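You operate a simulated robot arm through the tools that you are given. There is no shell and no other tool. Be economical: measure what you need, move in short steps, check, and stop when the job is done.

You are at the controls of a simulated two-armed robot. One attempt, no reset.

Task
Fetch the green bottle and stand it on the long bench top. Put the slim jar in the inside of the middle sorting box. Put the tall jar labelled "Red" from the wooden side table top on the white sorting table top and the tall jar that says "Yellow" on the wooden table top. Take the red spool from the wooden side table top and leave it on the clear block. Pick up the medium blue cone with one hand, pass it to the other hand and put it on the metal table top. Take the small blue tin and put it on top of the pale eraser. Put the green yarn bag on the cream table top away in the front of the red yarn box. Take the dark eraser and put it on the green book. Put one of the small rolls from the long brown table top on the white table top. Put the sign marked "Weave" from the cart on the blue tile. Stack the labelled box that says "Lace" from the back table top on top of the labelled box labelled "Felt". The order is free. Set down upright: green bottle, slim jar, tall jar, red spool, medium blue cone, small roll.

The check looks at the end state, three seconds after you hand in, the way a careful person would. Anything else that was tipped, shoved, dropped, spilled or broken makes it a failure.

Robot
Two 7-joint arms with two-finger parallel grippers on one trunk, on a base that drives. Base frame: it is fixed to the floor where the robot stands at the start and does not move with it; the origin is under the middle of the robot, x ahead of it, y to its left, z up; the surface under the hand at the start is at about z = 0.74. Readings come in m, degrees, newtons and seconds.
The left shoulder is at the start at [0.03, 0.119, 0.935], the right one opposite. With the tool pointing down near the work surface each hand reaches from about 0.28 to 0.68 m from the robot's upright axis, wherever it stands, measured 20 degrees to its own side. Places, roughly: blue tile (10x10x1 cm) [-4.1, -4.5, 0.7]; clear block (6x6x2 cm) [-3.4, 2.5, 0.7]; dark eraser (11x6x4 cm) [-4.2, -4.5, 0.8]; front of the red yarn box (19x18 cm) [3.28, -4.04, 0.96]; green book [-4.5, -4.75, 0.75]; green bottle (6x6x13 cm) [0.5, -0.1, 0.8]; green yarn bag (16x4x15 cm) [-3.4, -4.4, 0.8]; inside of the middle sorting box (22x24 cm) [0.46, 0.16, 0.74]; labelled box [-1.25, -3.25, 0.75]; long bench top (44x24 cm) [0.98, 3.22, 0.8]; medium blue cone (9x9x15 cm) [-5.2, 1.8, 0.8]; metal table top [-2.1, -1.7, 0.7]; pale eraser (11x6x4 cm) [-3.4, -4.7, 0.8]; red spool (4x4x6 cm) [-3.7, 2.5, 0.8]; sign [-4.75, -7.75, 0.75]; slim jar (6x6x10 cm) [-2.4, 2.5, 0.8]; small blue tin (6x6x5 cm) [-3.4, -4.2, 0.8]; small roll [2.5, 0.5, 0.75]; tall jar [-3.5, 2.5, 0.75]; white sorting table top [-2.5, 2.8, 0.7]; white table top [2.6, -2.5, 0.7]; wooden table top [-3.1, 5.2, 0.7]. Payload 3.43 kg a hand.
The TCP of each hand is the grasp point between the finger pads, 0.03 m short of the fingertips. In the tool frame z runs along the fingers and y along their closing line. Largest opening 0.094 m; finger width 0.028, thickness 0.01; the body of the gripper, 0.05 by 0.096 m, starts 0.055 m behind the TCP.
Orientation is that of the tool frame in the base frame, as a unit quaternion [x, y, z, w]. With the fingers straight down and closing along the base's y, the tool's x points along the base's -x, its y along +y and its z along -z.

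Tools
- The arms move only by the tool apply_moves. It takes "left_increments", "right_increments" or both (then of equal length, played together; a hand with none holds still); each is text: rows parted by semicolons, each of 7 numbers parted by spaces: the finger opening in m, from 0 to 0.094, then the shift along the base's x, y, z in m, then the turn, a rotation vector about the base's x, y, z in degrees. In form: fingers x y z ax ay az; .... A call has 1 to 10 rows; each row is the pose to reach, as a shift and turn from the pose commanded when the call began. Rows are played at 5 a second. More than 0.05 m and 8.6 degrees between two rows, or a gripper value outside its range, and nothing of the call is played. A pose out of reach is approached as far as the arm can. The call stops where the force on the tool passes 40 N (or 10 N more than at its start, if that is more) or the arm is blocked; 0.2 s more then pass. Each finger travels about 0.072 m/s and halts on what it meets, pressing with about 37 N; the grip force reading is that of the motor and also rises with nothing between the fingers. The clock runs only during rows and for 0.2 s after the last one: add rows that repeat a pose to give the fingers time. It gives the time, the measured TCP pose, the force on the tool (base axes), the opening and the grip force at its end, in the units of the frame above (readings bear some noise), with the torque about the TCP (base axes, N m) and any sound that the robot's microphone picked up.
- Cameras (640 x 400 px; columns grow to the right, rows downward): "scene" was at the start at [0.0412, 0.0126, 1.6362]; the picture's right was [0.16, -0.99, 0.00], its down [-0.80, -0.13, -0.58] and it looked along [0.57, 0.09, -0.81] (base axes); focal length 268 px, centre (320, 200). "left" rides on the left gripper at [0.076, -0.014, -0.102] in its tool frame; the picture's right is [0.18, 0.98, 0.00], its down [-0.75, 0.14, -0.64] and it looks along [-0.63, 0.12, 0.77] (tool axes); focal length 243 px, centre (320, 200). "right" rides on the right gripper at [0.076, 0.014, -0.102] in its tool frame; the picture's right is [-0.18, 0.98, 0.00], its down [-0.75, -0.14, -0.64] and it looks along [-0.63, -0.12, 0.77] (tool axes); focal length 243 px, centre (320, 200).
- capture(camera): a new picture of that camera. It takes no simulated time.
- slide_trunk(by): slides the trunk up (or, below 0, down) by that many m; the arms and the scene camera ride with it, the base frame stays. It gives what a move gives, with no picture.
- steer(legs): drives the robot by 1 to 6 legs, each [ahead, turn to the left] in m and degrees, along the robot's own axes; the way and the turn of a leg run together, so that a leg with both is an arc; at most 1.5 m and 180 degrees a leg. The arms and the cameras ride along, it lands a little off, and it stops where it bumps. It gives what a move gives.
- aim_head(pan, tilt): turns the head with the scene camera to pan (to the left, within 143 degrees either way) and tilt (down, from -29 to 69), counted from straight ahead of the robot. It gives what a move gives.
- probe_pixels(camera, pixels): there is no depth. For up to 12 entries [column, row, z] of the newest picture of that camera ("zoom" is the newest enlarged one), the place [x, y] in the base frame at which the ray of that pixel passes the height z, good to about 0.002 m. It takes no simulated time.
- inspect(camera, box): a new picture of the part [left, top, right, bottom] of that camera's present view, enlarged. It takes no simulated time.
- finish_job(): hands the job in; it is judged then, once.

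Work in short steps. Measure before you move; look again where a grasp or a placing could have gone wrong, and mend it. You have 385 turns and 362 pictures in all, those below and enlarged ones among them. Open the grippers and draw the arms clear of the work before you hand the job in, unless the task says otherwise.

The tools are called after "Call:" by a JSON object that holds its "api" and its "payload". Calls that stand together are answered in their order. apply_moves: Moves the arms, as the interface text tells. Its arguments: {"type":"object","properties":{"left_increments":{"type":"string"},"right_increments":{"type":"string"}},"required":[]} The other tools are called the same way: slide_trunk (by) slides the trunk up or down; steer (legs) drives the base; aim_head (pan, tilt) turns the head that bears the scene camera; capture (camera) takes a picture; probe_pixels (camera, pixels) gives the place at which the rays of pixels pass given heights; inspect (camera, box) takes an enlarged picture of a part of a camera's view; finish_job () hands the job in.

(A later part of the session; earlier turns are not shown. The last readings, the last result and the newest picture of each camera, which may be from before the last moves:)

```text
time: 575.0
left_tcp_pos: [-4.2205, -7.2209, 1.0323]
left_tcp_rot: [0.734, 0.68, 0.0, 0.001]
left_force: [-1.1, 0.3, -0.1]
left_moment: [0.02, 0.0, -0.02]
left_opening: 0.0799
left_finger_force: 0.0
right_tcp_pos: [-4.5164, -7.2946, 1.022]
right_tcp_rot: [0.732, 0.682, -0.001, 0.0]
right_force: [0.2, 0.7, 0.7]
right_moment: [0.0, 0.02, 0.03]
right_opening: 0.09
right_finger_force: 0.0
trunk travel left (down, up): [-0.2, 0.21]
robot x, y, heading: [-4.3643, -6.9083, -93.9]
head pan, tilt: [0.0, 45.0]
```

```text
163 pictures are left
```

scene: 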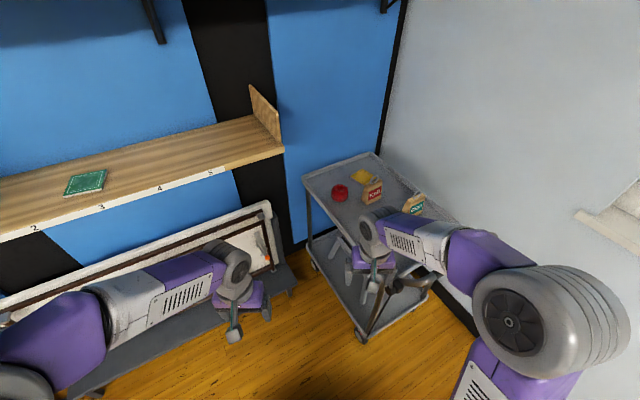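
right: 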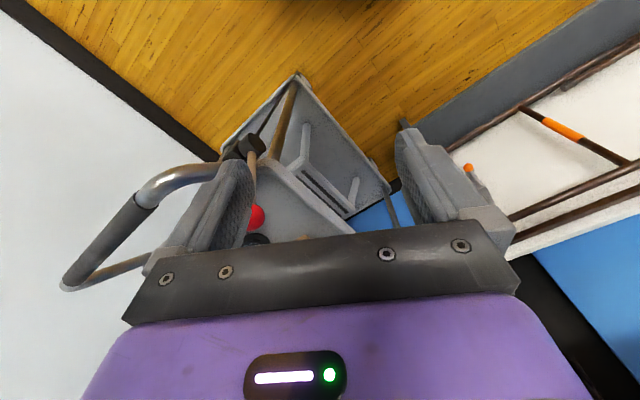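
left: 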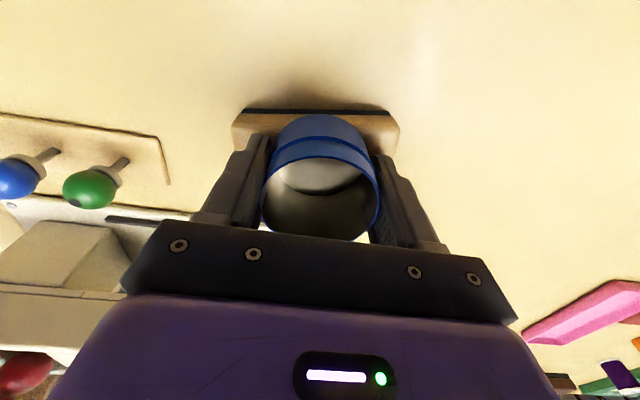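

Cart's wheel is at (-4.65,-7.47); I advance only 0.19 m and swing the right hand over the sign.

Call:
{"api": "steer", "payload": {"legs": [[0.19, 0]]}}

Call:
{"api": "capture", "payload": {"camera": "scene"}}

Call:
{"api": "capture", "payload": {"camera": "right"}}

```text
time: 576.6
left_tcp_pos: [-4.2359, -7.4065, 1.0329]
left_tcp_rot: [0.734, 0.679, 0.0, -0.001]
left_force: [0.8, -0.6, -1.0]
left_moment: [0.02, 0.0, 0.01]
left_opening: 0.0798
left_finger_force: 0.1
right_tcp_pos: [-4.5314, -7.4817, 1.0219]
right_tcp_rot: [0.732, 0.681, 0.0, 0.0]
right_force: [0.6, -0.3, 0.2]
right_moment: [0.0, -0.01, 0.04]
right_opening: 0.09
right_finger_force: 0.1
trunk travel left (down, up): [-0.2, 0.21]
robot x, y, heading: [-4.3781, -7.0887, -94.3]
head pan, tilt: [0.0, 45.0]
```

```text
162 pictures are left
```

scene: 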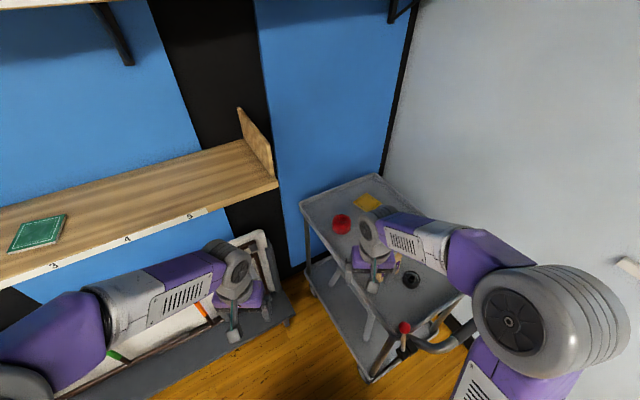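

```text
161 pictures are left
```

right: 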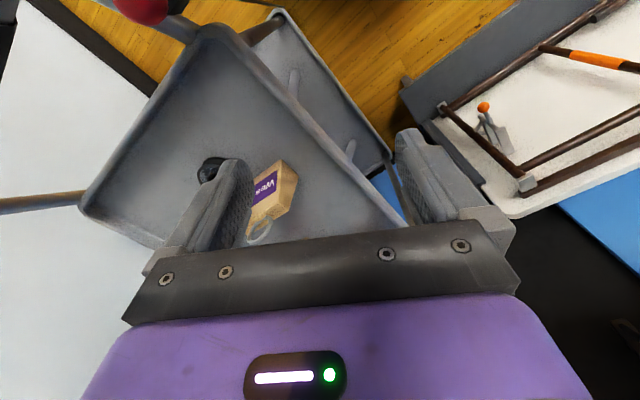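

Call:
{"api": "inspect", "payload": {"camera": "right", "box": [180, 130, 340, 250]}}

Call:
{"api": "inspect", "payload": {"camera": "scene", "box": [330, 180, 470, 300]}}

```text
3.33 times, centred on (260, 190) of right
```

zoom: 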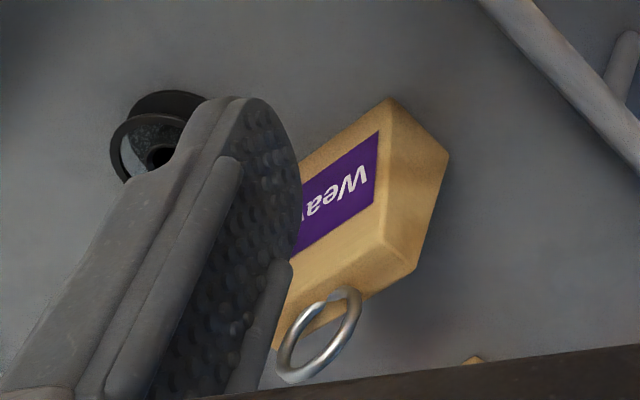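

```text
3.33 times, centred on (400, 240) of scene
```

zoom: 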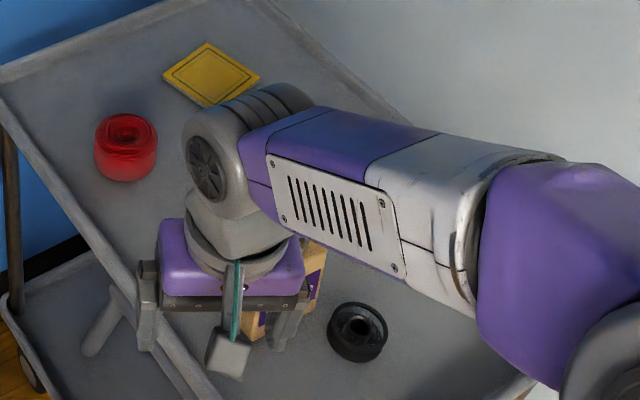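

Call:
{"api": "probe_pixels", "payload": {"camera": "zoom", "pixels": [[400, 245, 0.75], [550, 300, 0.75]]}}

Call:
{"api": "probe_pixels", "payload": {"camera": "right", "pixels": [[281, 159, 0.75], [298, 177, 0.75], [273, 219, 0.82], [289, 211, 0.82], [260, 235, 0.83], [262, 186, 0.78]]}}

```text
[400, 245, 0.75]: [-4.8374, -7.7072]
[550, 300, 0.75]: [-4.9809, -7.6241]
```

```text
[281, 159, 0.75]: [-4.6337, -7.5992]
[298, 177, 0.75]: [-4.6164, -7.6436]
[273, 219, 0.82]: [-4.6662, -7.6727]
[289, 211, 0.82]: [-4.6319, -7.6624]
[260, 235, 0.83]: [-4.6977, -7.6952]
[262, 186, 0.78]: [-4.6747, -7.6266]
```

I move the right hand above the sign at (-4.665,-7.64) for a clear view.

Call:
{"api": "apply_moves", "payload": {"right_increments": "0.094 -0.03 -0.035 0 0 0 0; 0.094 -0.06 -0.07 0 0 0 0; 0.094 -0.09 -0.105 0 0 0 0; 0.094 -0.12 -0.14 0 0 0 0; 0.094 -0.134 -0.158 0 0 0 0; 0.094 -0.134 -0.158 0 0 0 0"}}

Call:
{"api": "capture", "payload": {"camera": "right"}}

Call:
{"api": "inspect", "payload": {"camera": "right", "box": [230, 20, 430, 180]}}

```text
time: 578.0
left_tcp_pos: [-4.2355, -7.4065, 1.0331]
left_tcp_rot: [0.734, 0.679, -0.001, 0.0]
left_force: [0.7, -0.3, 0.4]
left_moment: [-0.04, -0.01, -0.01]
left_opening: 0.08
left_finger_force: 0.1
right_tcp_pos: [-4.6664, -7.6351, 1.0227]
right_tcp_rot: [0.732, 0.682, 0.0, 0.0]
right_force: [0.2, 0.4, -0.6]
right_moment: [0.01, 0.01, 0.01]
right_opening: 0.094
right_finger_force: 0.1
trunk travel left (down, up): [-0.2, 0.21]
robot x, y, heading: [-4.3807, -7.091, -94.5]
head pan, tilt: [0.0, 45.0]
```

```text
158 pictures are left
```

right: 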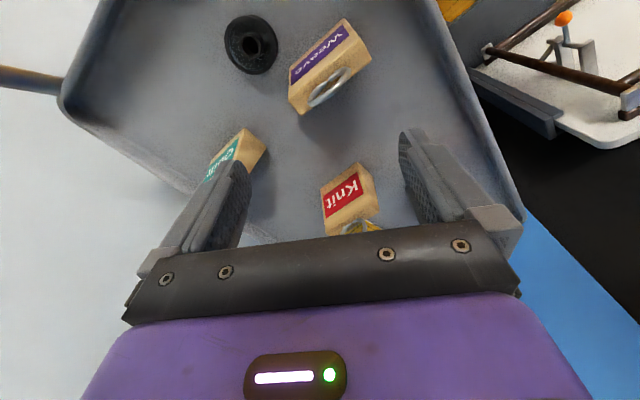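

```text
2.50 times, centred on (330, 100) of right
```

zoom: 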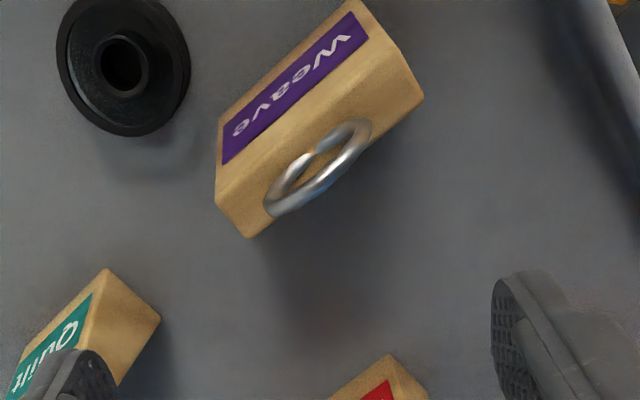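

Call:
{"api": "probe_pixels", "payload": {"camera": "zoom", "pixels": [[218, 190, 0.8], [250, 237, 0.8], [422, 97, 0.8], [395, 45, 0.8], [352, 0, 0.75], [218, 120, 0.75], [268, 210, 0.82], [368, 125, 0.82], [320, 165, 0.82]]}}

```text
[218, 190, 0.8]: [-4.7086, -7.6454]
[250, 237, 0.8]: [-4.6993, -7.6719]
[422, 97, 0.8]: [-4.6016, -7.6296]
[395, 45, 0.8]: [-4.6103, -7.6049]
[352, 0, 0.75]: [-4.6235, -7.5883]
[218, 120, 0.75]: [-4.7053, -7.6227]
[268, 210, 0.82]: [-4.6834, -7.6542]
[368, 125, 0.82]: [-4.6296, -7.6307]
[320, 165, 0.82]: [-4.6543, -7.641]
```

The sign is a wedge block about 8–10 cm long (direction 23°), top near z≈0.87 with a ring. I rotate the right hand -63° so its fingers close across the thin side, staying above it.

Call:
{"api": "apply_moves", "payload": {"right_increments": "0.094 0.002 0.002 0.01 0 0 -8; 0.094 0.004 0.004 0.02 0 0 -16; 0.094 0.006 0.006 0.03 0 0 -24; 0.094 0.008 0.008 0.03 0 0 -32; 0.094 0.01 0.01 0.03 0 0 -40; 0.094 0.012 0.012 0.03 0 0 -48; 0.094 0.012 0.014 0.03 0 0 -56; 0.094 0.012 0.014 0.03 0 0 -63; 0.094 0.012 0.014 0.03 0 0 -63"}}

Call:
{"api": "capture", "payload": {"camera": "right"}}

Call:
{"api": "capture", "payload": {"camera": "scene"}}

```text
time: 580.0
left_tcp_pos: [-4.2345, -7.4054, 1.0314]
left_tcp_rot: [0.734, 0.68, 0.0, 0.0]
left_force: [-0.7, -0.4, -0.2]
left_moment: [0.03, 0.01, 0.0]
left_opening: 0.08
left_finger_force: 0.0
right_tcp_pos: [-4.6534, -7.6234, 1.0528]
right_tcp_rot: [0.98, 0.198, 0.0, 0.0]
right_force: [0.7, -0.1, -0.1]
right_moment: [0.02, 0.02, 0.02]
right_opening: 0.0941
right_finger_force: 0.0
trunk travel left (down, up): [-0.2, 0.21]
robot x, y, heading: [-4.3812, -7.0932, -93.9]
head pan, tilt: [0.0, 45.0]
```

```text
156 pictures are left
```

right: 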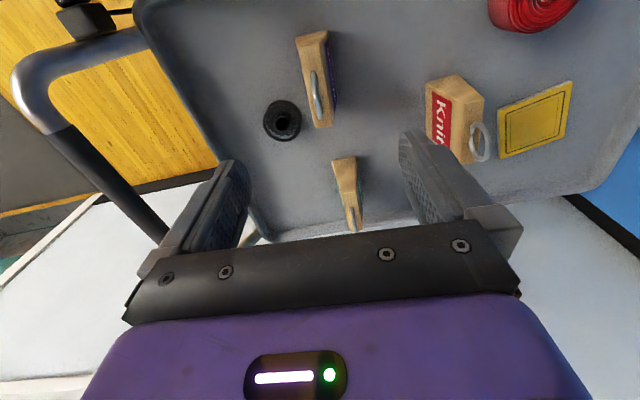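

```text
155 pictures are left
```

scene: 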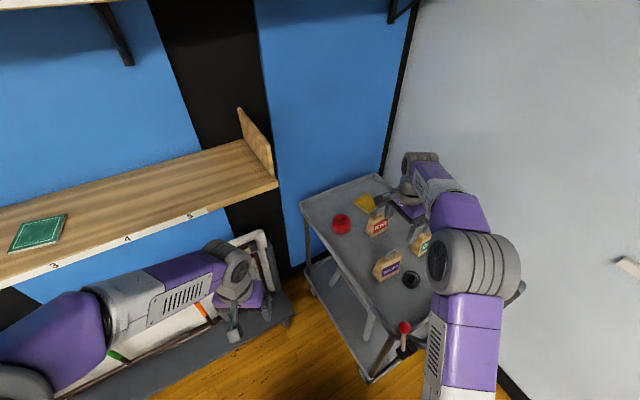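

Call:
{"api": "inspect", "payload": {"camera": "scene", "box": [350, 200, 440, 300]}}

Call:
{"api": "inspect", "payload": {"camera": "right", "box": [250, 10, 400, 140]}}

```text
4.00 times, centred on (395, 250) of scene
```

zoom: 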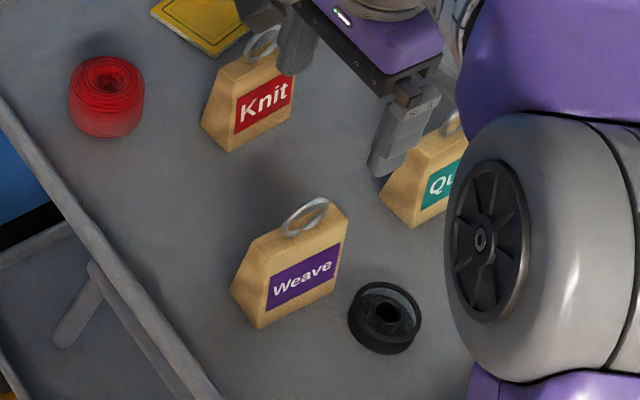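

```text
3.08 times, centred on (325, 75) of right
```

zoom: 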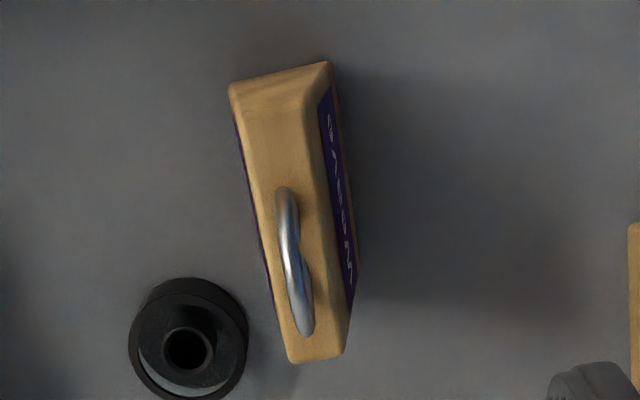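

Call:
{"api": "probe_pixels", "payload": {"camera": "zoom", "pixels": [[285, 75, 0.75], [300, 220, 0.82]]}}

Call:
{"api": "probe_pixels", "payload": {"camera": "scene", "pixels": [[380.5, 282, 0.745], [398, 272, 0.745], [372.5, 272.5, 0.745], [385.7, 260.5, 0.81], [401.7, 253, 0.81], [385.7, 260.5, 0.84], [401.7, 253, 0.84]]}}

Call:
{"api": "probe_pixels", "payload": {"camera": "right", "pixels": [[294, 40, 0.745], [327, 31, 0.745], [320, 45, 0.81], [333, 112, 0.81], [302, 45, 0.81], [314, 126, 0.81], [317, 120, 0.81]]}}

```text
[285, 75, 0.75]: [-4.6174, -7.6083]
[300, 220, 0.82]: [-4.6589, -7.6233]
```

```text
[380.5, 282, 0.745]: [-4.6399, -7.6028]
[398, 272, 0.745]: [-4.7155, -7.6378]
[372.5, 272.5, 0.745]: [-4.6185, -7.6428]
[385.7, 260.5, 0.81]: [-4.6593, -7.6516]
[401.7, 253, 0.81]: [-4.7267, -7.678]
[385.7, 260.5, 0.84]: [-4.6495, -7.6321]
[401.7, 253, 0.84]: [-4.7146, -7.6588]
```

```text
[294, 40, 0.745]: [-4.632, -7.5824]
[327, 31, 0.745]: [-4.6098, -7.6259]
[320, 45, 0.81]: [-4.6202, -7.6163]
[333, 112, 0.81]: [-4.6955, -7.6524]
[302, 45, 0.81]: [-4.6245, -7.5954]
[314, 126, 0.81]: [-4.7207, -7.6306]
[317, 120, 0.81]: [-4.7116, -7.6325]
```

Cart top is at z≈0.775; the sign's centre is (-4.657,-7.6205), its top near z≈0.88. I turn +3° and lower to 0.95 to verify.

Call:
{"api": "apply_moves", "payload": {"right_increments": "0.094 -0.003 0.003 -0.03 0 0 3; 0.094 -0.003 0.003 -0.07 0 0 3; 0.094 -0.003 0.003 -0.1 0 0 3; 0.094 -0.003 0.003 -0.1 0 0 3"}}

Call:
{"api": "capture", "payload": {"camera": "right"}}

Call:
{"api": "inspect", "payload": {"camera": "scene", "box": [340, 180, 460, 300]}}

```text
time: 581.0
left_tcp_pos: [-4.2352, -7.4057, 1.0309]
left_tcp_rot: [0.734, 0.68, 0.0, -0.001]
left_force: [0.1, 0.7, 0.5]
left_moment: [0.06, -0.01, 0.04]
left_opening: 0.0798
left_finger_force: 0.0
right_tcp_pos: [-4.655, -7.6213, 0.9535]
right_tcp_rot: [0.975, 0.224, 0.001, 0.0]
right_force: [-0.8, 0.1, -0.2]
right_moment: [0.0, -0.01, 0.02]
right_opening: 0.094
right_finger_force: 0.1
trunk travel left (down, up): [-0.2, 0.21]
robot x, y, heading: [-4.3793, -7.0899, -94.1]
head pan, tilt: [0.0, 45.0]
```

```text
152 pictures are left
```

right: 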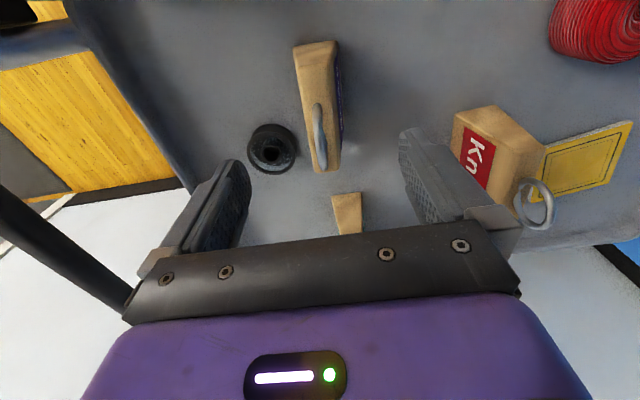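

```text
3.33 times, centred on (400, 240) of scene
```

zoom: 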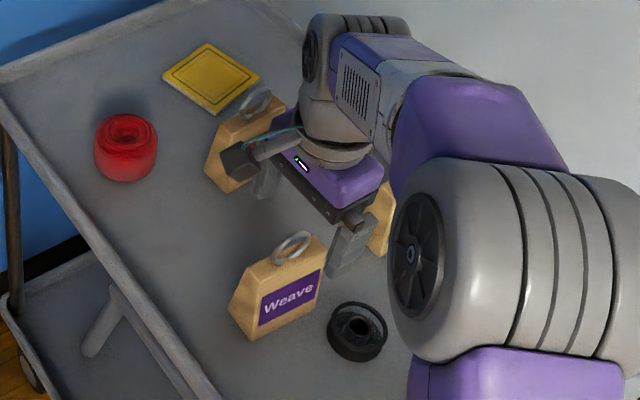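

Fingers straddle it centrally; I shift 1 cm along its length, lower to z≈0.868 and close.

Call:
{"api": "apply_moves", "payload": {"right_increments": "0.08 0.009 0.004 -0.03 0 0 0; 0.08 0.009 0.004 -0.06 0 0 0; 0.08 0.009 0.004 -0.085 0 0 0; 0.08 0.009 0.004 -0.085 0 0 0; 0.05 0.009 0.004 -0.085 0 0 0; 0.02 0.009 0.004 -0.085 0 0 0; 0.01 0.009 0.004 -0.085 0 0 0; 0.01 0.009 0.004 -0.085 0 0 0"}}

Call:
{"api": "capture", "payload": {"camera": "right"}}

Call:
{"api": "inspect", "payload": {"camera": "scene", "box": [340, 180, 460, 300]}}

```text
time: 582.8
left_tcp_pos: [-4.2361, -7.4053, 1.0324]
left_tcp_rot: [0.734, 0.68, 0.0, 0.0]
left_force: [0.9, -0.4, -0.4]
left_moment: [-0.01, 0.02, -0.01]
left_opening: 0.0801
left_finger_force: 0.1
right_tcp_pos: [-4.648, -7.6181, 0.8655]
right_tcp_rot: [0.974, 0.225, 0.0, 0.0]
right_force: [-0.6, -0.3, 0.2]
right_moment: [0.01, 0.01, 0.01]
right_opening: 0.0307
right_finger_force: 36.9
trunk travel left (down, up): [-0.2, 0.21]
robot x, y, heading: [-4.3769, -7.0901, -94.2]
head pan, tilt: [0.0, 45.0]
```

```text
150 pictures are left
```

right: 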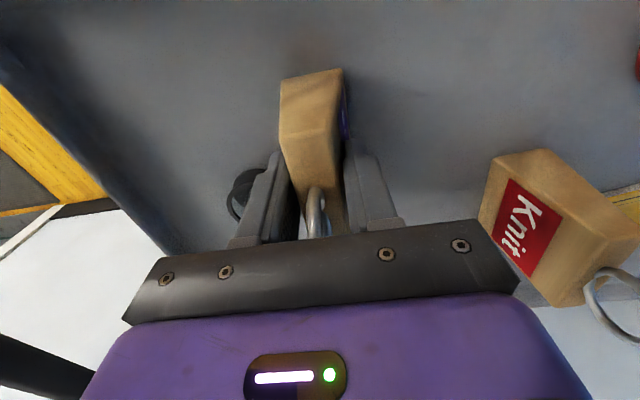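

```text
3.33 times, centred on (400, 240) of scene
```

zoom: 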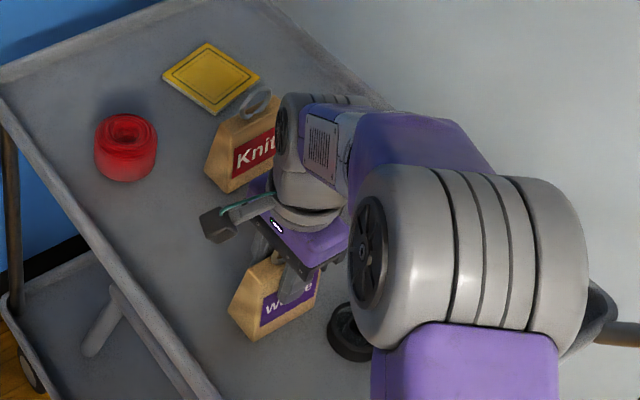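

Gripped (0.031). I lift slowly and check.

Call:
{"api": "apply_moves", "payload": {"right_increments": "0.01 0 0 0.015 0 0 0; 0.01 0 0 0.03 0 0 0; 0.01 0 0 0.06 0 0 0; 0.01 0 0 0.095 0 0 0; 0.01 0 0 0.13 0 0 0; 0.01 0 0 0.165 0 0 0; 0.01 0 0.02 0.19 0 0 0; 0.01 0 0.02 0.19 0 0 0"}}

Call:
{"api": "capture", "payload": {"camera": "right"}}

Call:
{"api": "capture", "payload": {"camera": "scene"}}

```text
time: 584.6
left_tcp_pos: [-4.2351, -7.407, 1.0329]
left_tcp_rot: [0.734, 0.679, 0.001, -0.001]
left_force: [-0.4, 0.2, 0.9]
left_moment: [0.05, 0.0, -0.03]
left_opening: 0.0801
left_finger_force: 0.1
right_tcp_pos: [-4.6479, -7.601, 1.0593]
right_tcp_rot: [0.975, 0.224, 0.001, -0.001]
right_force: [0.0, -0.6, -2.2]
right_moment: [0.02, -0.03, 0.02]
right_opening: 0.0306
right_finger_force: 36.8
trunk travel left (down, up): [-0.2, 0.21]
robot x, y, heading: [-4.381, -7.0895, -94.3]
head pan, tilt: [0.0, 45.0]
```

```text
148 pictures are left
```

right: 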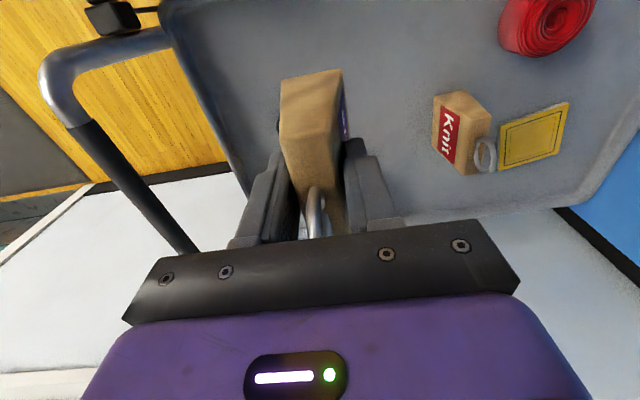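

```text
147 pictures are left
```

scene: 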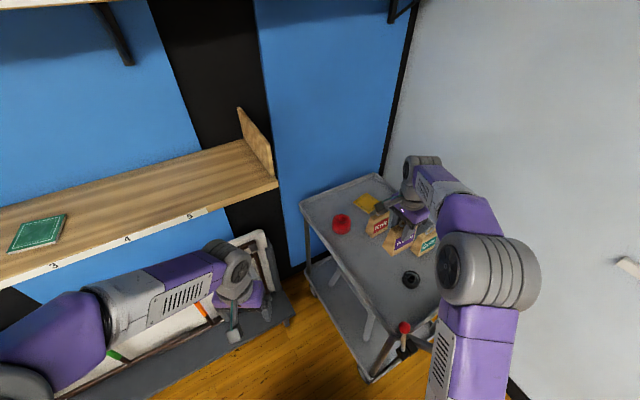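

The sign is held. I draw it in, back off 0.4 m, turn to the north-west and look at the passage around the table's west end.

Call:
{"api": "apply_moves", "payload": {"right_increments": "0.01 0.003 0.04 0 0 0 0; 0.01 0.006 0.08 0 0 0 0; 0.01 0.01 0.12 0 0 0 0; 0.01 0.012 0.15 0 0 0 0; 0.01 0.012 0.15 0 0 0 0"}}

Call:
{"api": "steer", "payload": {"legs": [[-0.45, 0], [0, -148]]}}

Call:
{"api": "aim_head", "payload": {"pan": 0, "tilt": 35}}

Call:
{"api": "capture", "payload": {"camera": "scene"}}

```text
time: 585.8
left_tcp_pos: [-4.2347, -7.4055, 1.0328]
left_tcp_rot: [0.734, 0.679, 0.0, -0.001]
left_force: [0.2, 0.1, 0.2]
left_moment: [0.02, 0.03, -0.02]
left_opening: 0.0799
left_finger_force: 0.1
right_tcp_pos: [-4.6359, -7.447, 1.0567]
right_tcp_rot: [0.975, 0.224, 0.001, 0.0]
right_force: [-0.5, -1.3, -1.9]
right_moment: [0.0, 0.0, -0.02]
right_opening: 0.0308
right_finger_force: 36.8
trunk travel left (down, up): [-0.2, 0.21]
robot x, y, heading: [-4.3792, -7.0935, -94.6]
head pan, tilt: [0.0, 45.0]
```

```text
time: 594.6
left_tcp_pos: [-4.6307, -6.4423, 1.0328]
left_tcp_rot: [0.854, -0.52, -0.001, 0.0]
left_force: [-0.6, 0.5, 0.2]
left_moment: [-0.03, 0.01, 0.0]
left_opening: 0.08
left_finger_force: 0.0
right_tcp_pos: [-4.3118, -6.197, 1.0574]
right_tcp_rot: [-0.482, 0.876, 0.0, 0.0]
right_force: [0.0, 0.1, -0.7]
right_moment: [-0.03, -0.01, -0.01]
right_opening: 0.0308
right_finger_force: 37.0
trunk travel left (down, up): [-0.2, 0.21]
robot x, y, heading: [-4.3417, -6.6357, 117.5]
head pan, tilt: [0.0, 45.0]
```

```text
time: 595.3
left_tcp_pos: [-4.6306, -6.4417, 1.0331]
left_tcp_rot: [0.854, -0.52, 0.0, 0.001]
left_force: [-0.2, 0.0, 0.3]
left_moment: [-0.01, 0.02, 0.0]
left_opening: 0.0801
left_finger_force: 0.1
right_tcp_pos: [-4.3119, -6.1961, 1.0562]
right_tcp_rot: [-0.482, 0.876, 0.001, 0.001]
right_force: [0.1, 0.2, -1.4]
right_moment: [-0.01, 0.04, 0.01]
right_opening: 0.0307
right_finger_force: 36.8
trunk travel left (down, up): [-0.2, 0.21]
robot x, y, heading: [-4.3426, -6.6372, 117.5]
head pan, tilt: [0.0, 35.0]
```

```text
146 pictures are left
```

scene: 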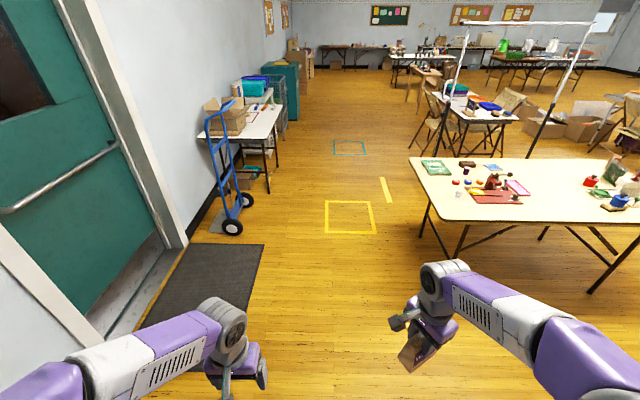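

Call:
{"api": "probe_pixels", "payload": {"camera": "scene", "pixels": [[410, 158, 0.735], [437, 220, 0.735], [232, 234, 0.0], [248, 206, 0.0], [350, 217, 0.0], [350, 150, 0.0], [265, 245, 0.0], [445, 95, 0.735], [437, 165, 0.0], [430, 240, 0.0]]}}

Call:
{"api": "inspect", "payload": {"camera": "scene", "box": [400, 60, 600, 200]}}

```text
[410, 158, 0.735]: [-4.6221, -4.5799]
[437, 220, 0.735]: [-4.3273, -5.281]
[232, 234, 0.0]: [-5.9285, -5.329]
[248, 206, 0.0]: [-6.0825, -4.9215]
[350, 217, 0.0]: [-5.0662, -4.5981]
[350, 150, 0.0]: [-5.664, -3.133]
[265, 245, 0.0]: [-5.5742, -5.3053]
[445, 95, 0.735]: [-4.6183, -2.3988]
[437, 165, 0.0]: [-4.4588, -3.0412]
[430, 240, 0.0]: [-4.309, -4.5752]
```

```text
2.86 times, centred on (500, 130) of scene
```

zoom: 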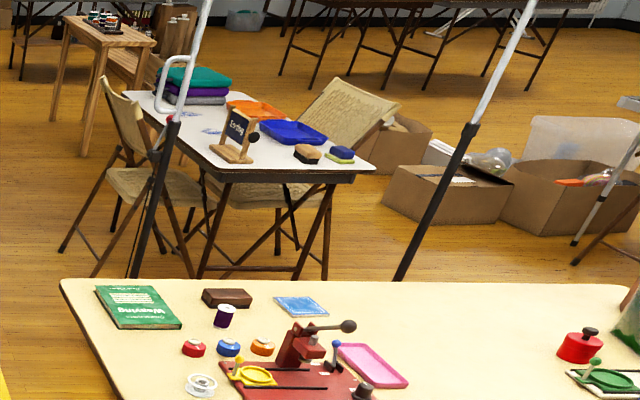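

The west passage is wide enough. I drive north along x≈-5.1 past the table's west end, then face east-ish and look at the space north of the table.

Call:
{"api": "steer", "payload": {"legs": [[0, -5.9], [1.1, 0], [1.09, 0], [0, -40], [0.4, 0], [0, -75]]}}

Call:
{"api": "aim_head", "payload": {"pan": 0, "tilt": 40}}

Call:
{"api": "capture", "payload": {"camera": "scene"}}

```text
time: 613.9
left_tcp_pos: [-4.6908, -4.082, 1.0334]
left_tcp_rot: [0.041, 0.999, 0.0, 0.0]
left_force: [-0.1, -0.1, 0.3]
left_moment: [-0.01, 0.02, -0.02]
left_opening: 0.0801
left_finger_force: 0.1
right_tcp_pos: [-4.6525, -4.4838, 1.0562]
right_tcp_rot: [0.534, 0.846, 0.0, 0.0]
right_force: [0.6, 0.1, -2.0]
right_moment: [0.0, 0.04, 0.02]
right_opening: 0.0305
right_finger_force: 37.0
trunk travel left (down, up): [-0.2, 0.21]
robot x, y, heading: [-5.0081, -4.2221, -4.6]
head pan, tilt: [0.0, 35.0]
```

```text
time: 614.6
left_tcp_pos: [-4.6909, -4.0817, 1.0322]
left_tcp_rot: [0.042, 0.999, -0.001, -0.001]
left_force: [-0.2, 0.5, 0.0]
left_moment: [0.02, -0.01, 0.03]
left_opening: 0.0798
left_finger_force: 0.1
right_tcp_pos: [-4.6529, -4.4827, 1.0556]
right_tcp_rot: [0.534, 0.846, 0.0, 0.0]
right_force: [0.5, -0.6, -1.0]
right_moment: [0.01, 0.02, -0.02]
right_opening: 0.0303
right_finger_force: 37.6
trunk travel left (down, up): [-0.2, 0.21]
robot x, y, heading: [-5.0045, -4.2247, -4.8]
head pan, tilt: [0.0, 40.0]
```

```text
144 pictures are left
```

scene: 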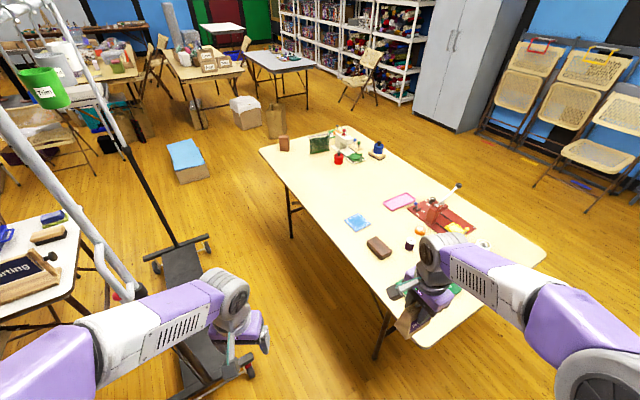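

Call:
{"api": "probe_pixels", "payload": {"camera": "scene", "pixels": [[210, 248, 0.05], [252, 372, 0.05], [155, 272, 0.05], [262, 151, 0.735], [425, 346, 0.735], [545, 258, 0.735], [357, 222, 0.745], [379, 247, 0.775], [291, 237, 0.0], [376, 358, 0.0]]}}

Call:
{"api": "inspect", "payload": {"camera": "scene", "box": [330, 200, 480, 320]}}

```text
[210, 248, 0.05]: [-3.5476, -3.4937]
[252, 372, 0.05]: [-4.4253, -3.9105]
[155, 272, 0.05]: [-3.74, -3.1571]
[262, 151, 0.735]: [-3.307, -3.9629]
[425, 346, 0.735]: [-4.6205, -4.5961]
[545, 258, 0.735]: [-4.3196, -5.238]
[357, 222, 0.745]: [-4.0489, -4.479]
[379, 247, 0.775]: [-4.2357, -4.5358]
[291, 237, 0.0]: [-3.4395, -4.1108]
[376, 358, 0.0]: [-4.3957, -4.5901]
```

```text
3.33 times, centred on (405, 260) of scene
```

zoom: 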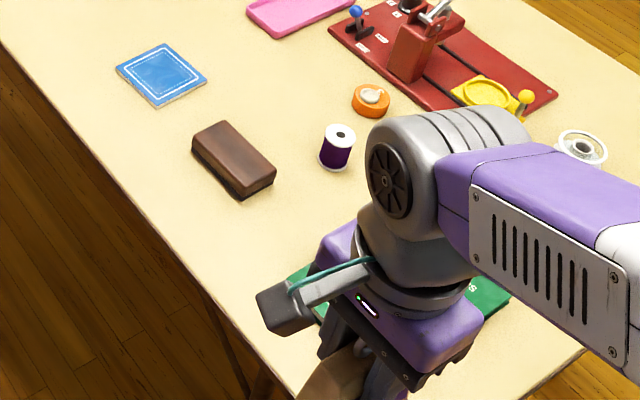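

The rack's feet leave only 0.53 m beside the table, so I must stand at its west end near (-4.615,-4.235). First I extend the left hand forward so its elbow tucks in, away from the rack's pole.

Call:
{"api": "apply_moves", "payload": {"left_increments": "0.08 0.045 -0.004 0 0 0 0; 0.08 0.09 -0.008 0 0 0 0; 0.08 0.135 -0.012 0 0 0 0; 0.08 0.18 -0.015 0 0 0 0; 0.08 0.22 -0.018 0 0 0 0; 0.08 0.22 -0.018 0 0 0 0"}}

Call:
{"api": "aim_head", "payload": {"pan": 15, "tilt": 58}}

Call:
{"api": "capture", "payload": {"camera": "scene"}}

```text
time: 616.0
left_tcp_pos: [-4.4717, -4.099, 1.0315]
left_tcp_rot: [0.042, 0.999, -0.001, 0.001]
left_force: [-0.3, -0.6, 0.3]
left_moment: [-0.01, -0.02, -0.01]
left_opening: 0.0798
left_finger_force: 0.0
right_tcp_pos: [-4.6537, -4.4827, 1.0576]
right_tcp_rot: [0.534, 0.846, 0.0, 0.0]
right_force: [0.5, -0.3, -0.7]
right_moment: [0.03, -0.01, 0.03]
right_opening: 0.0305
right_finger_force: 37.0
trunk travel left (down, up): [-0.2, 0.21]
robot x, y, heading: [-5.0059, -4.2251, -4.6]
head pan, tilt: [0.0, 40.0]
```

```text
time: 616.8
left_tcp_pos: [-4.4717, -4.0991, 1.031]
left_tcp_rot: [0.042, 0.999, -0.001, -0.001]
left_force: [-0.3, -0.3, 0.1]
left_moment: [-0.02, 0.01, 0.04]
left_opening: 0.0801
left_finger_force: 0.1
right_tcp_pos: [-4.6532, -4.483, 1.0578]
right_tcp_rot: [0.533, 0.846, 0.0, 0.001]
right_force: [-0.1, 0.9, -1.8]
right_moment: [0.01, -0.01, 0.01]
right_opening: 0.0305
right_finger_force: 36.8
trunk travel left (down, up): [-0.2, 0.21]
robot x, y, heading: [-5.0066, -4.2249, -4.8]
head pan, tilt: [15.0, 58.0]
```

```text
142 pictures are left
```

scene: 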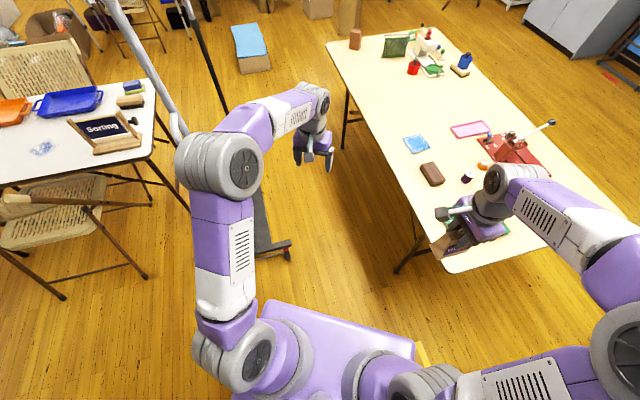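

Call:
{"api": "probe_pixels", "payload": {"camera": "scene", "pixels": [[235, 165, 1.1], [205, 165, 1.1], [290, 248, 0.05], [180, 135, 1.0], [180, 135, 0.9], [160, 95, 1.0], [110, 0, 1.2], [240, 255, 0.05]]}}

```text
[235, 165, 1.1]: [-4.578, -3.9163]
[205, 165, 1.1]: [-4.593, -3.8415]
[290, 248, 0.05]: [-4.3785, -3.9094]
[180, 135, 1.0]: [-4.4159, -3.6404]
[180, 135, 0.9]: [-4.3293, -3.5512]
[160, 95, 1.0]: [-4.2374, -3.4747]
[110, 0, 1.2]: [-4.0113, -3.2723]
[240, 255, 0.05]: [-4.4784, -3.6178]
```

The pole stands near (-4.49,-3.72). I shift the left hand 8 cm further right to pull the elbow in, then move 0.39 m east and turn to -24°.

Call:
{"api": "apply_moves", "payload": {"left_increments": "0.08 -0.003 -0.04 0 0 0 0; 0.08 -0.007 -0.08 0 0 0 0; 0.08 -0.007 -0.08 0 0 0 0"}}

Call:
{"api": "steer", "payload": {"legs": [[0, 2], [0.39, 0], [0, -21]]}}

Call:
{"api": "aim_head", "payload": {"pan": 0, "tilt": 55}}

Call:
{"api": "capture", "payload": {"camera": "scene"}}

```text
time: 617.6
left_tcp_pos: [-4.4776, -4.1789, 1.0307]
left_tcp_rot: [0.042, 0.999, -0.001, 0.0]
left_force: [-0.6, 0.8, -0.6]
left_moment: [0.0, 0.02, -0.04]
left_opening: 0.0799
left_finger_force: 0.1
right_tcp_pos: [-4.6536, -4.4816, 1.0575]
right_tcp_rot: [0.535, 0.845, -0.001, 0.0]
right_force: [-0.7, -0.1, -1.8]
right_moment: [0.07, -0.02, -0.03]
right_opening: 0.0304
right_finger_force: 36.6
trunk travel left (down, up): [-0.2, 0.21]
robot x, y, heading: [-5.0037, -4.2201, -4.5]
head pan, tilt: [15.0, 58.0]
```

```text
time: 621.5
left_tcp_pos: [-4.0988, -4.3661, 1.032]
left_tcp_rot: [0.202, 0.979, -0.001, -0.001]
left_force: [0.2, 0.0, -0.2]
left_moment: [0.04, -0.01, 0.01]
left_opening: 0.08
left_finger_force: 0.1
right_tcp_pos: [-4.3624, -4.598, 1.0579]
right_tcp_rot: [0.663, 0.749, 0.0, -0.001]
right_force: [0.0, 0.0, -1.1]
right_moment: [0.02, 0.01, -0.01]
right_opening: 0.0306
right_finger_force: 37.2
trunk travel left (down, up): [-0.2, 0.21]
robot x, y, heading: [-4.6156, -4.241, -23.2]
head pan, tilt: [15.0, 58.0]
```

```text
time: 622.3
left_tcp_pos: [-4.0982, -4.3671, 1.0307]
left_tcp_rot: [0.202, 0.979, -0.001, 0.0]
left_force: [0.8, 0.3, 0.4]
left_moment: [-0.02, 0.03, 0.0]
left_opening: 0.0799
left_finger_force: 0.0
right_tcp_pos: [-4.3619, -4.5981, 1.0561]
right_tcp_rot: [0.662, 0.749, 0.0, -0.001]
right_force: [-0.2, -0.6, -0.7]
right_moment: [0.04, 0.01, -0.02]
right_opening: 0.0303
right_finger_force: 37.0
trunk travel left (down, up): [-0.2, 0.21]
robot x, y, heading: [-4.6174, -4.2371, -23.1]
head pan, tilt: [0.0, 55.0]
```

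```text
141 pictures are left
```

scene: 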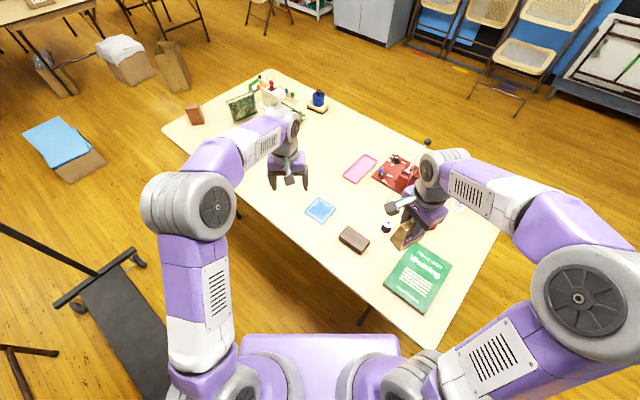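

Tile, dark eraser and book are all in reach. I retract the left hand to clear the tile and measure.

Call:
{"api": "apply_moves", "payload": {"left_increments": "0.08 -0.022 0.035 0 0 0 0; 0.08 -0.044 0.07 0 0 0 0; 0.08 -0.066 0.105 0 0 0 0; 0.08 -0.088 0.14 0 0 0 0; 0.08 -0.109 0.173 0 0 0 0; 0.08 -0.109 0.173 0 0 0 0"}}

Call:
{"api": "inspect", "payload": {"camera": "scene", "box": [280, 170, 480, 330]}}

```text
time: 623.7
left_tcp_pos: [-4.2061, -4.1962, 1.0316]
left_tcp_rot: [0.203, 0.979, 0.0, -0.001]
left_force: [0.4, -0.1, -0.2]
left_moment: [0.01, 0.0, 0.0]
left_opening: 0.08
left_finger_force: 0.1
right_tcp_pos: [-4.3612, -4.598, 1.0554]
right_tcp_rot: [0.663, 0.749, 0.0, -0.002]
right_force: [0.6, -0.9, -1.1]
right_moment: [0.04, -0.01, -0.02]
right_opening: 0.0302
right_finger_force: 37.3
trunk travel left (down, up): [-0.2, 0.21]
robot x, y, heading: [-4.6183, -4.2383, -23.2]
head pan, tilt: [0.0, 55.0]
```

```text
2.50 times, centred on (380, 250) of scene
```

zoom: 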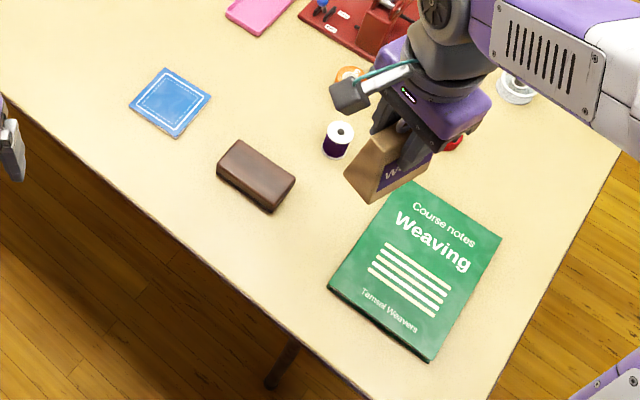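

Call:
{"api": "probe_pixels", "payload": {"camera": "zoom", "pixels": [[166, 69, 0.75], [211, 96, 0.75], [175, 135, 0.75], [130, 103, 0.75], [170, 101, 0.75], [240, 142, 0.78], [295, 178, 0.78], [272, 211, 0.745], [217, 172, 0.78], [412, 183, 0.765], [502, 238, 0.765], [330, 288, 0.765]]}}

Call:
{"api": "probe_pixels", "payload": {"camera": "zoom", "pixels": [[430, 355, 0.765], [256, 168, 0.78], [415, 268, 0.765], [274, 202, 0.78]]}}

```text
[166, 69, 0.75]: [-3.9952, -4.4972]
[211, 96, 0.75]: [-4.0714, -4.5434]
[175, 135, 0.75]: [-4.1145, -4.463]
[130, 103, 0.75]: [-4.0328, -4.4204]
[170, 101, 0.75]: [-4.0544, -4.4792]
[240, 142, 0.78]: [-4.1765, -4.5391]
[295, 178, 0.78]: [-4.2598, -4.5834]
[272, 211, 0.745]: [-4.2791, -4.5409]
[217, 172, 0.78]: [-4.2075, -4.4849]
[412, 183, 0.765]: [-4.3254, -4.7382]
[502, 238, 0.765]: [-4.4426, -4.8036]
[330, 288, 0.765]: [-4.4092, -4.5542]
```

```text
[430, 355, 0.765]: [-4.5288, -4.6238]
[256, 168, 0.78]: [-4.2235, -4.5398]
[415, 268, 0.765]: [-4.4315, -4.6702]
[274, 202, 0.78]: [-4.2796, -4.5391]
```

Tile centre (-4.0535,-4.481). I carry the sign there, turning it +24° to match the tile, down to z≈0.90.

Call:
{"api": "apply_moves", "payload": {"right_increments": "0.01 0.03 0.0125 -0.01 0 0 4; 0.01 0.065 0.027 -0.025 0 0 8; 0.01 0.1 0.041 -0.04 0 0 12; 0.01 0.14 0.058 -0.055 0 0 16; 0.01 0.18 0.074 -0.07 0 0 20; 0.01 0.22 0.091 -0.085 0 0 24; 0.01 0.26 0.107 -0.1 0 0 24; 0.01 0.295 0.122 -0.115 0 0 24; 0.01 0.303 0.125 -0.145 0 0 24; 0.01 0.303 0.125 -0.155 0 0 24"}}

Call:
{"api": "inspect", "payload": {"camera": "scene", "box": [260, 130, 420, 260]}}

Call:
{"api": "capture", "payload": {"camera": "right"}}

```text
time: 625.9
left_tcp_pos: [-4.2069, -4.1953, 1.0321]
left_tcp_rot: [0.202, 0.979, -0.001, -0.001]
left_force: [0.2, 0.3, 0.4]
left_moment: [-0.01, -0.02, 0.0]
left_opening: 0.0802
left_finger_force: 0.0
right_tcp_pos: [-4.0582, -4.4733, 0.9004]
right_tcp_rot: [0.492, 0.87, 0.0, -0.001]
right_force: [-0.1, -0.8, -2.2]
right_moment: [-0.04, 0.0, -0.01]
right_opening: 0.0303
right_finger_force: 37.0
trunk travel left (down, up): [-0.2, 0.21]
robot x, y, heading: [-4.617, -4.2407, -23.0]
head pan, tilt: [0.0, 55.0]
```

```text
3.08 times, centred on (340, 195) of scene
```

zoom: 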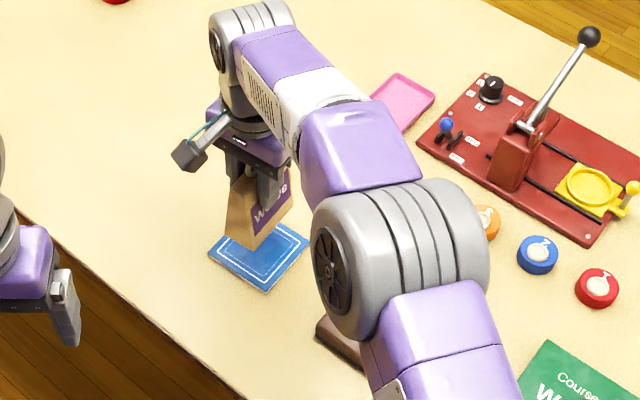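

```text
138 pictures are left
```

right: 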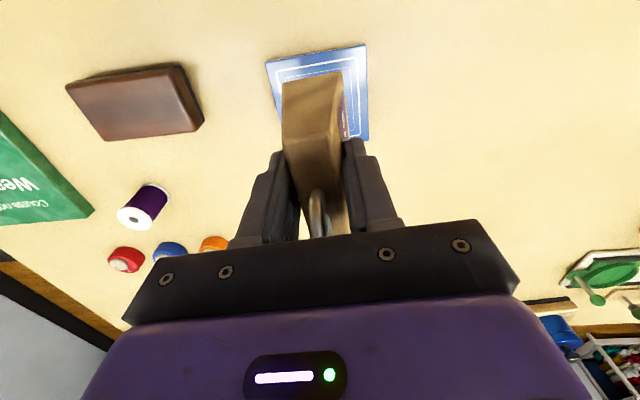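

Call:
{"api": "probe_pixels", "payload": {"camera": "right", "pixels": [[283, 84, 0.81], [342, 72, 0.81], [266, 61, 0.75], [366, 46, 0.75], [316, 53, 0.75], [312, 78, 0.81], [369, 139, 0.75]]}}

```text
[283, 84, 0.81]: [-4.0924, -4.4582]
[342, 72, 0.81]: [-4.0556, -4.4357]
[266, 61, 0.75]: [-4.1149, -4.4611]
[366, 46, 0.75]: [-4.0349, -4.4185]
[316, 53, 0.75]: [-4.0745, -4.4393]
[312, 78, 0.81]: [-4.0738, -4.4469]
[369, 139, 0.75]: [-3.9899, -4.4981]
```

Centred within 4 mm. I lower the sign onto the tile.

Call:
{"api": "apply_moves", "payload": {"right_increments": "0.01 0 0.003 -0.03 0 0 0; 0.01 0 0.003 -0.045 0 0 0; 0.01 0 0.003 -0.053 0 0 0; 0.01 0 0.003 -0.058 0 0 0; 0.01 0 0.003 -0.062 0 0 0; 0.01 0 0.003 -0.066 0 0 0; 0.01 0 0.003 -0.07 0 0 0; 0.01 0 0.003 -0.07 0 0 0"}}

Call:
{"api": "inspect", "payload": {"camera": "scene", "box": [280, 160, 380, 250]}}

```text
time: 627.6
left_tcp_pos: [-4.2072, -4.1951, 1.032]
left_tcp_rot: [0.203, 0.979, -0.001, 0.0]
left_force: [0.0, -0.3, -0.2]
left_moment: [0.02, 0.02, 0.0]
left_opening: 0.08
left_finger_force: 0.0
right_tcp_pos: [-4.0567, -4.4704, 0.8384]
right_tcp_rot: [0.492, 0.87, 0.002, 0.005]
right_force: [-7.8, -0.5, 17.4]
right_moment: [0.18, 0.28, 0.09]
right_opening: 0.0307
right_finger_force: 36.6
trunk travel left (down, up): [-0.2, 0.21]
robot x, y, heading: [-4.6164, -4.2391, -23.2]
head pan, tilt: [0.0, 55.0]
stopped in row 8 (right hand): the force on the tool passed its limit at 41 N (the readings are from after the stop); the commanded pose is now the measured one
```

```text
4.44 times, centred on (330, 205) of scene
```

zoom: 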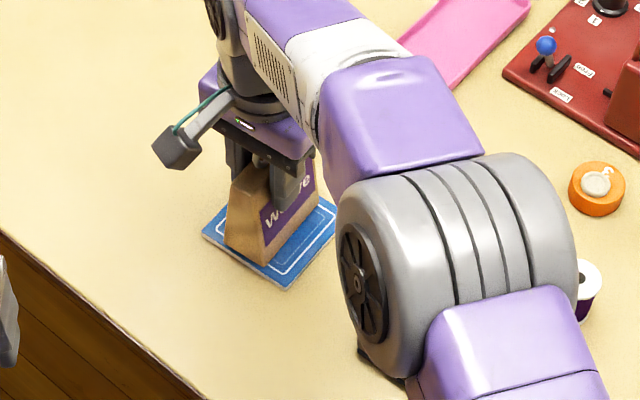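

The sign is on the tile. I open the fingers and lift straight up.

Call:
{"api": "apply_moves", "payload": {"right_increments": "0.01 0 0 0.001 0 0 0; 0.04 0 0 0.001 0 0 0; 0.06 0 0 0.001 0 0 0; 0.06 0 0 0.03 0 0 0; 0.06 0 0 0.06 0 0 0; 0.06 0 0 0.09 0 0 0; 0.06 -0.01 -0.005 0.12 0 0 0; 0.06 -0.04 -0.02 0.15 0 0 0; 0.06 -0.08 -0.035 0.17 0 0 0; 0.06 -0.12 -0.05 0.18 0 0 0"}}

Call:
{"api": "capture", "payload": {"camera": "scene"}}

Call:
{"api": "capture", "payload": {"camera": "right"}}

```text
time: 629.8
left_tcp_pos: [-4.2084, -4.1952, 1.0312]
left_tcp_rot: [0.203, 0.979, 0.0, 0.0]
left_force: [0.1, -0.5, 0.8]
left_moment: [-0.03, -0.02, 0.01]
left_opening: 0.08
left_finger_force: 0.1
right_tcp_pos: [-4.1791, -4.5211, 1.0164]
right_tcp_rot: [0.492, 0.871, 0.003, 0.003]
right_force: [-0.1, -0.2, 0.3]
right_moment: [0.0, 0.02, 0.01]
right_opening: 0.0602
right_finger_force: 0.0
trunk travel left (down, up): [-0.2, 0.21]
robot x, y, heading: [-4.6186, -4.2387, -23.0]
head pan, tilt: [0.0, 55.0]
```

```text
136 pictures are left
```

scene: 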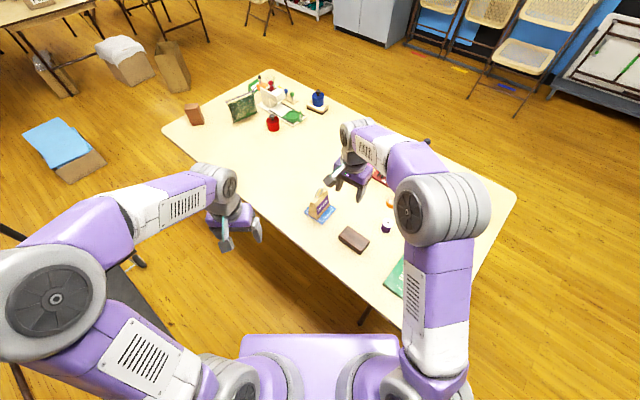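

```text
135 pictures are left
```

right: 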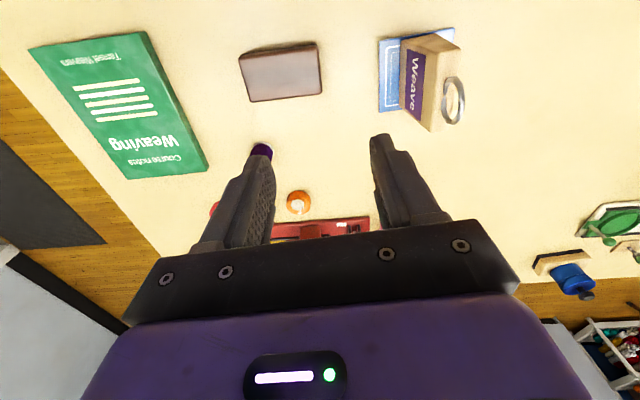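

The sign stands on the tile. Next the dark eraser, centre ≈(-4.231,-4.537), long axis 28°: I rotate the right hand +87° above it.

Call:
{"api": "apply_moves", "payload": {"right_increments": "0.07 -0.005 -0.002 0 0 0 8.5; 0.08 -0.01 -0.003 0 0 0 17; 0.09 -0.016 -0.005 0 0 0 25.5; 0.09 -0.022 -0.007 0 0 0 34; 0.09 -0.028 -0.009 0 0 0 42.5; 0.09 -0.034 -0.011 0 0 0 51; 0.09 -0.04 -0.013 0 0 0 59.5; 0.09 -0.046 -0.015 0 0 0 68; 0.09 -0.052 -0.016 0 0 0 76.5; 0.09 -0.052 -0.016 0 0 0 85"}}

Call:
{"api": "capture", "payload": {"camera": "right"}}

Call:
{"api": "capture", "payload": {"camera": "scene"}}

```text
time: 632.0
left_tcp_pos: [-4.2069, -4.1953, 1.0307]
left_tcp_rot: [0.202, 0.979, -0.001, 0.0]
left_force: [0.5, -0.6, 0.5]
left_moment: [0.02, 0.04, -0.02]
left_opening: 0.0802
left_finger_force: 0.1
right_tcp_pos: [-4.2303, -4.5364, 1.0165]
right_tcp_rot: [-0.225, 0.974, 0.004, 0.002]
right_force: [0.4, 0.1, -0.4]
right_moment: [0.01, 0.0, 0.02]
right_opening: 0.0901
right_finger_force: 0.1
trunk travel left (down, up): [-0.2, 0.21]
robot x, y, heading: [-4.6202, -4.2391, -23.2]
head pan, tilt: [0.0, 55.0]
```

```text
134 pictures are left
```

right: 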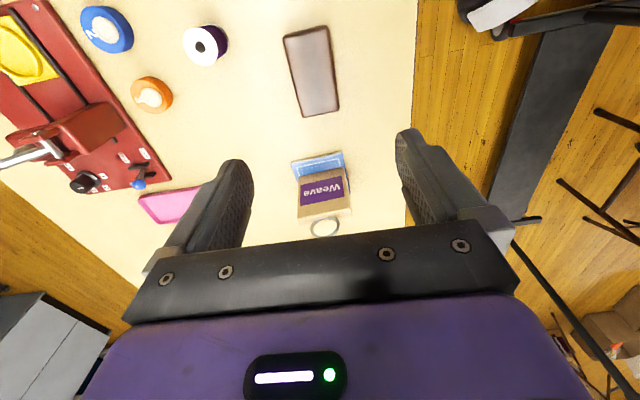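

```text
133 pictures are left
```

scene: 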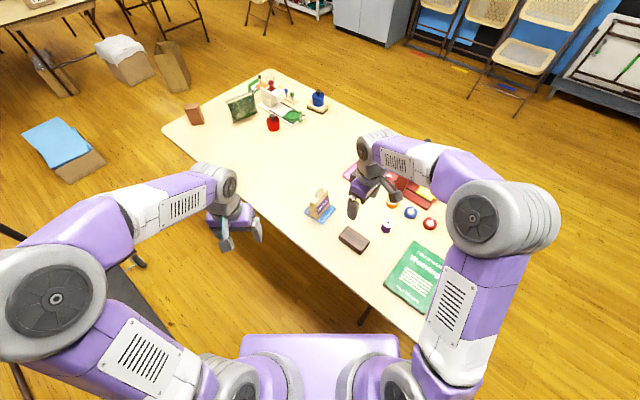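

Call:
{"api": "probe_pixels", "payload": {"camera": "right", "pixels": [[284, 37, 0.78], [327, 27, 0.78], [338, 110, 0.78], [303, 117, 0.78]]}}

```text
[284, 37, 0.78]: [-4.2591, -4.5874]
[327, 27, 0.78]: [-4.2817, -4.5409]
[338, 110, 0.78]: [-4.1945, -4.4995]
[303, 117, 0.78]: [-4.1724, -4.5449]
```

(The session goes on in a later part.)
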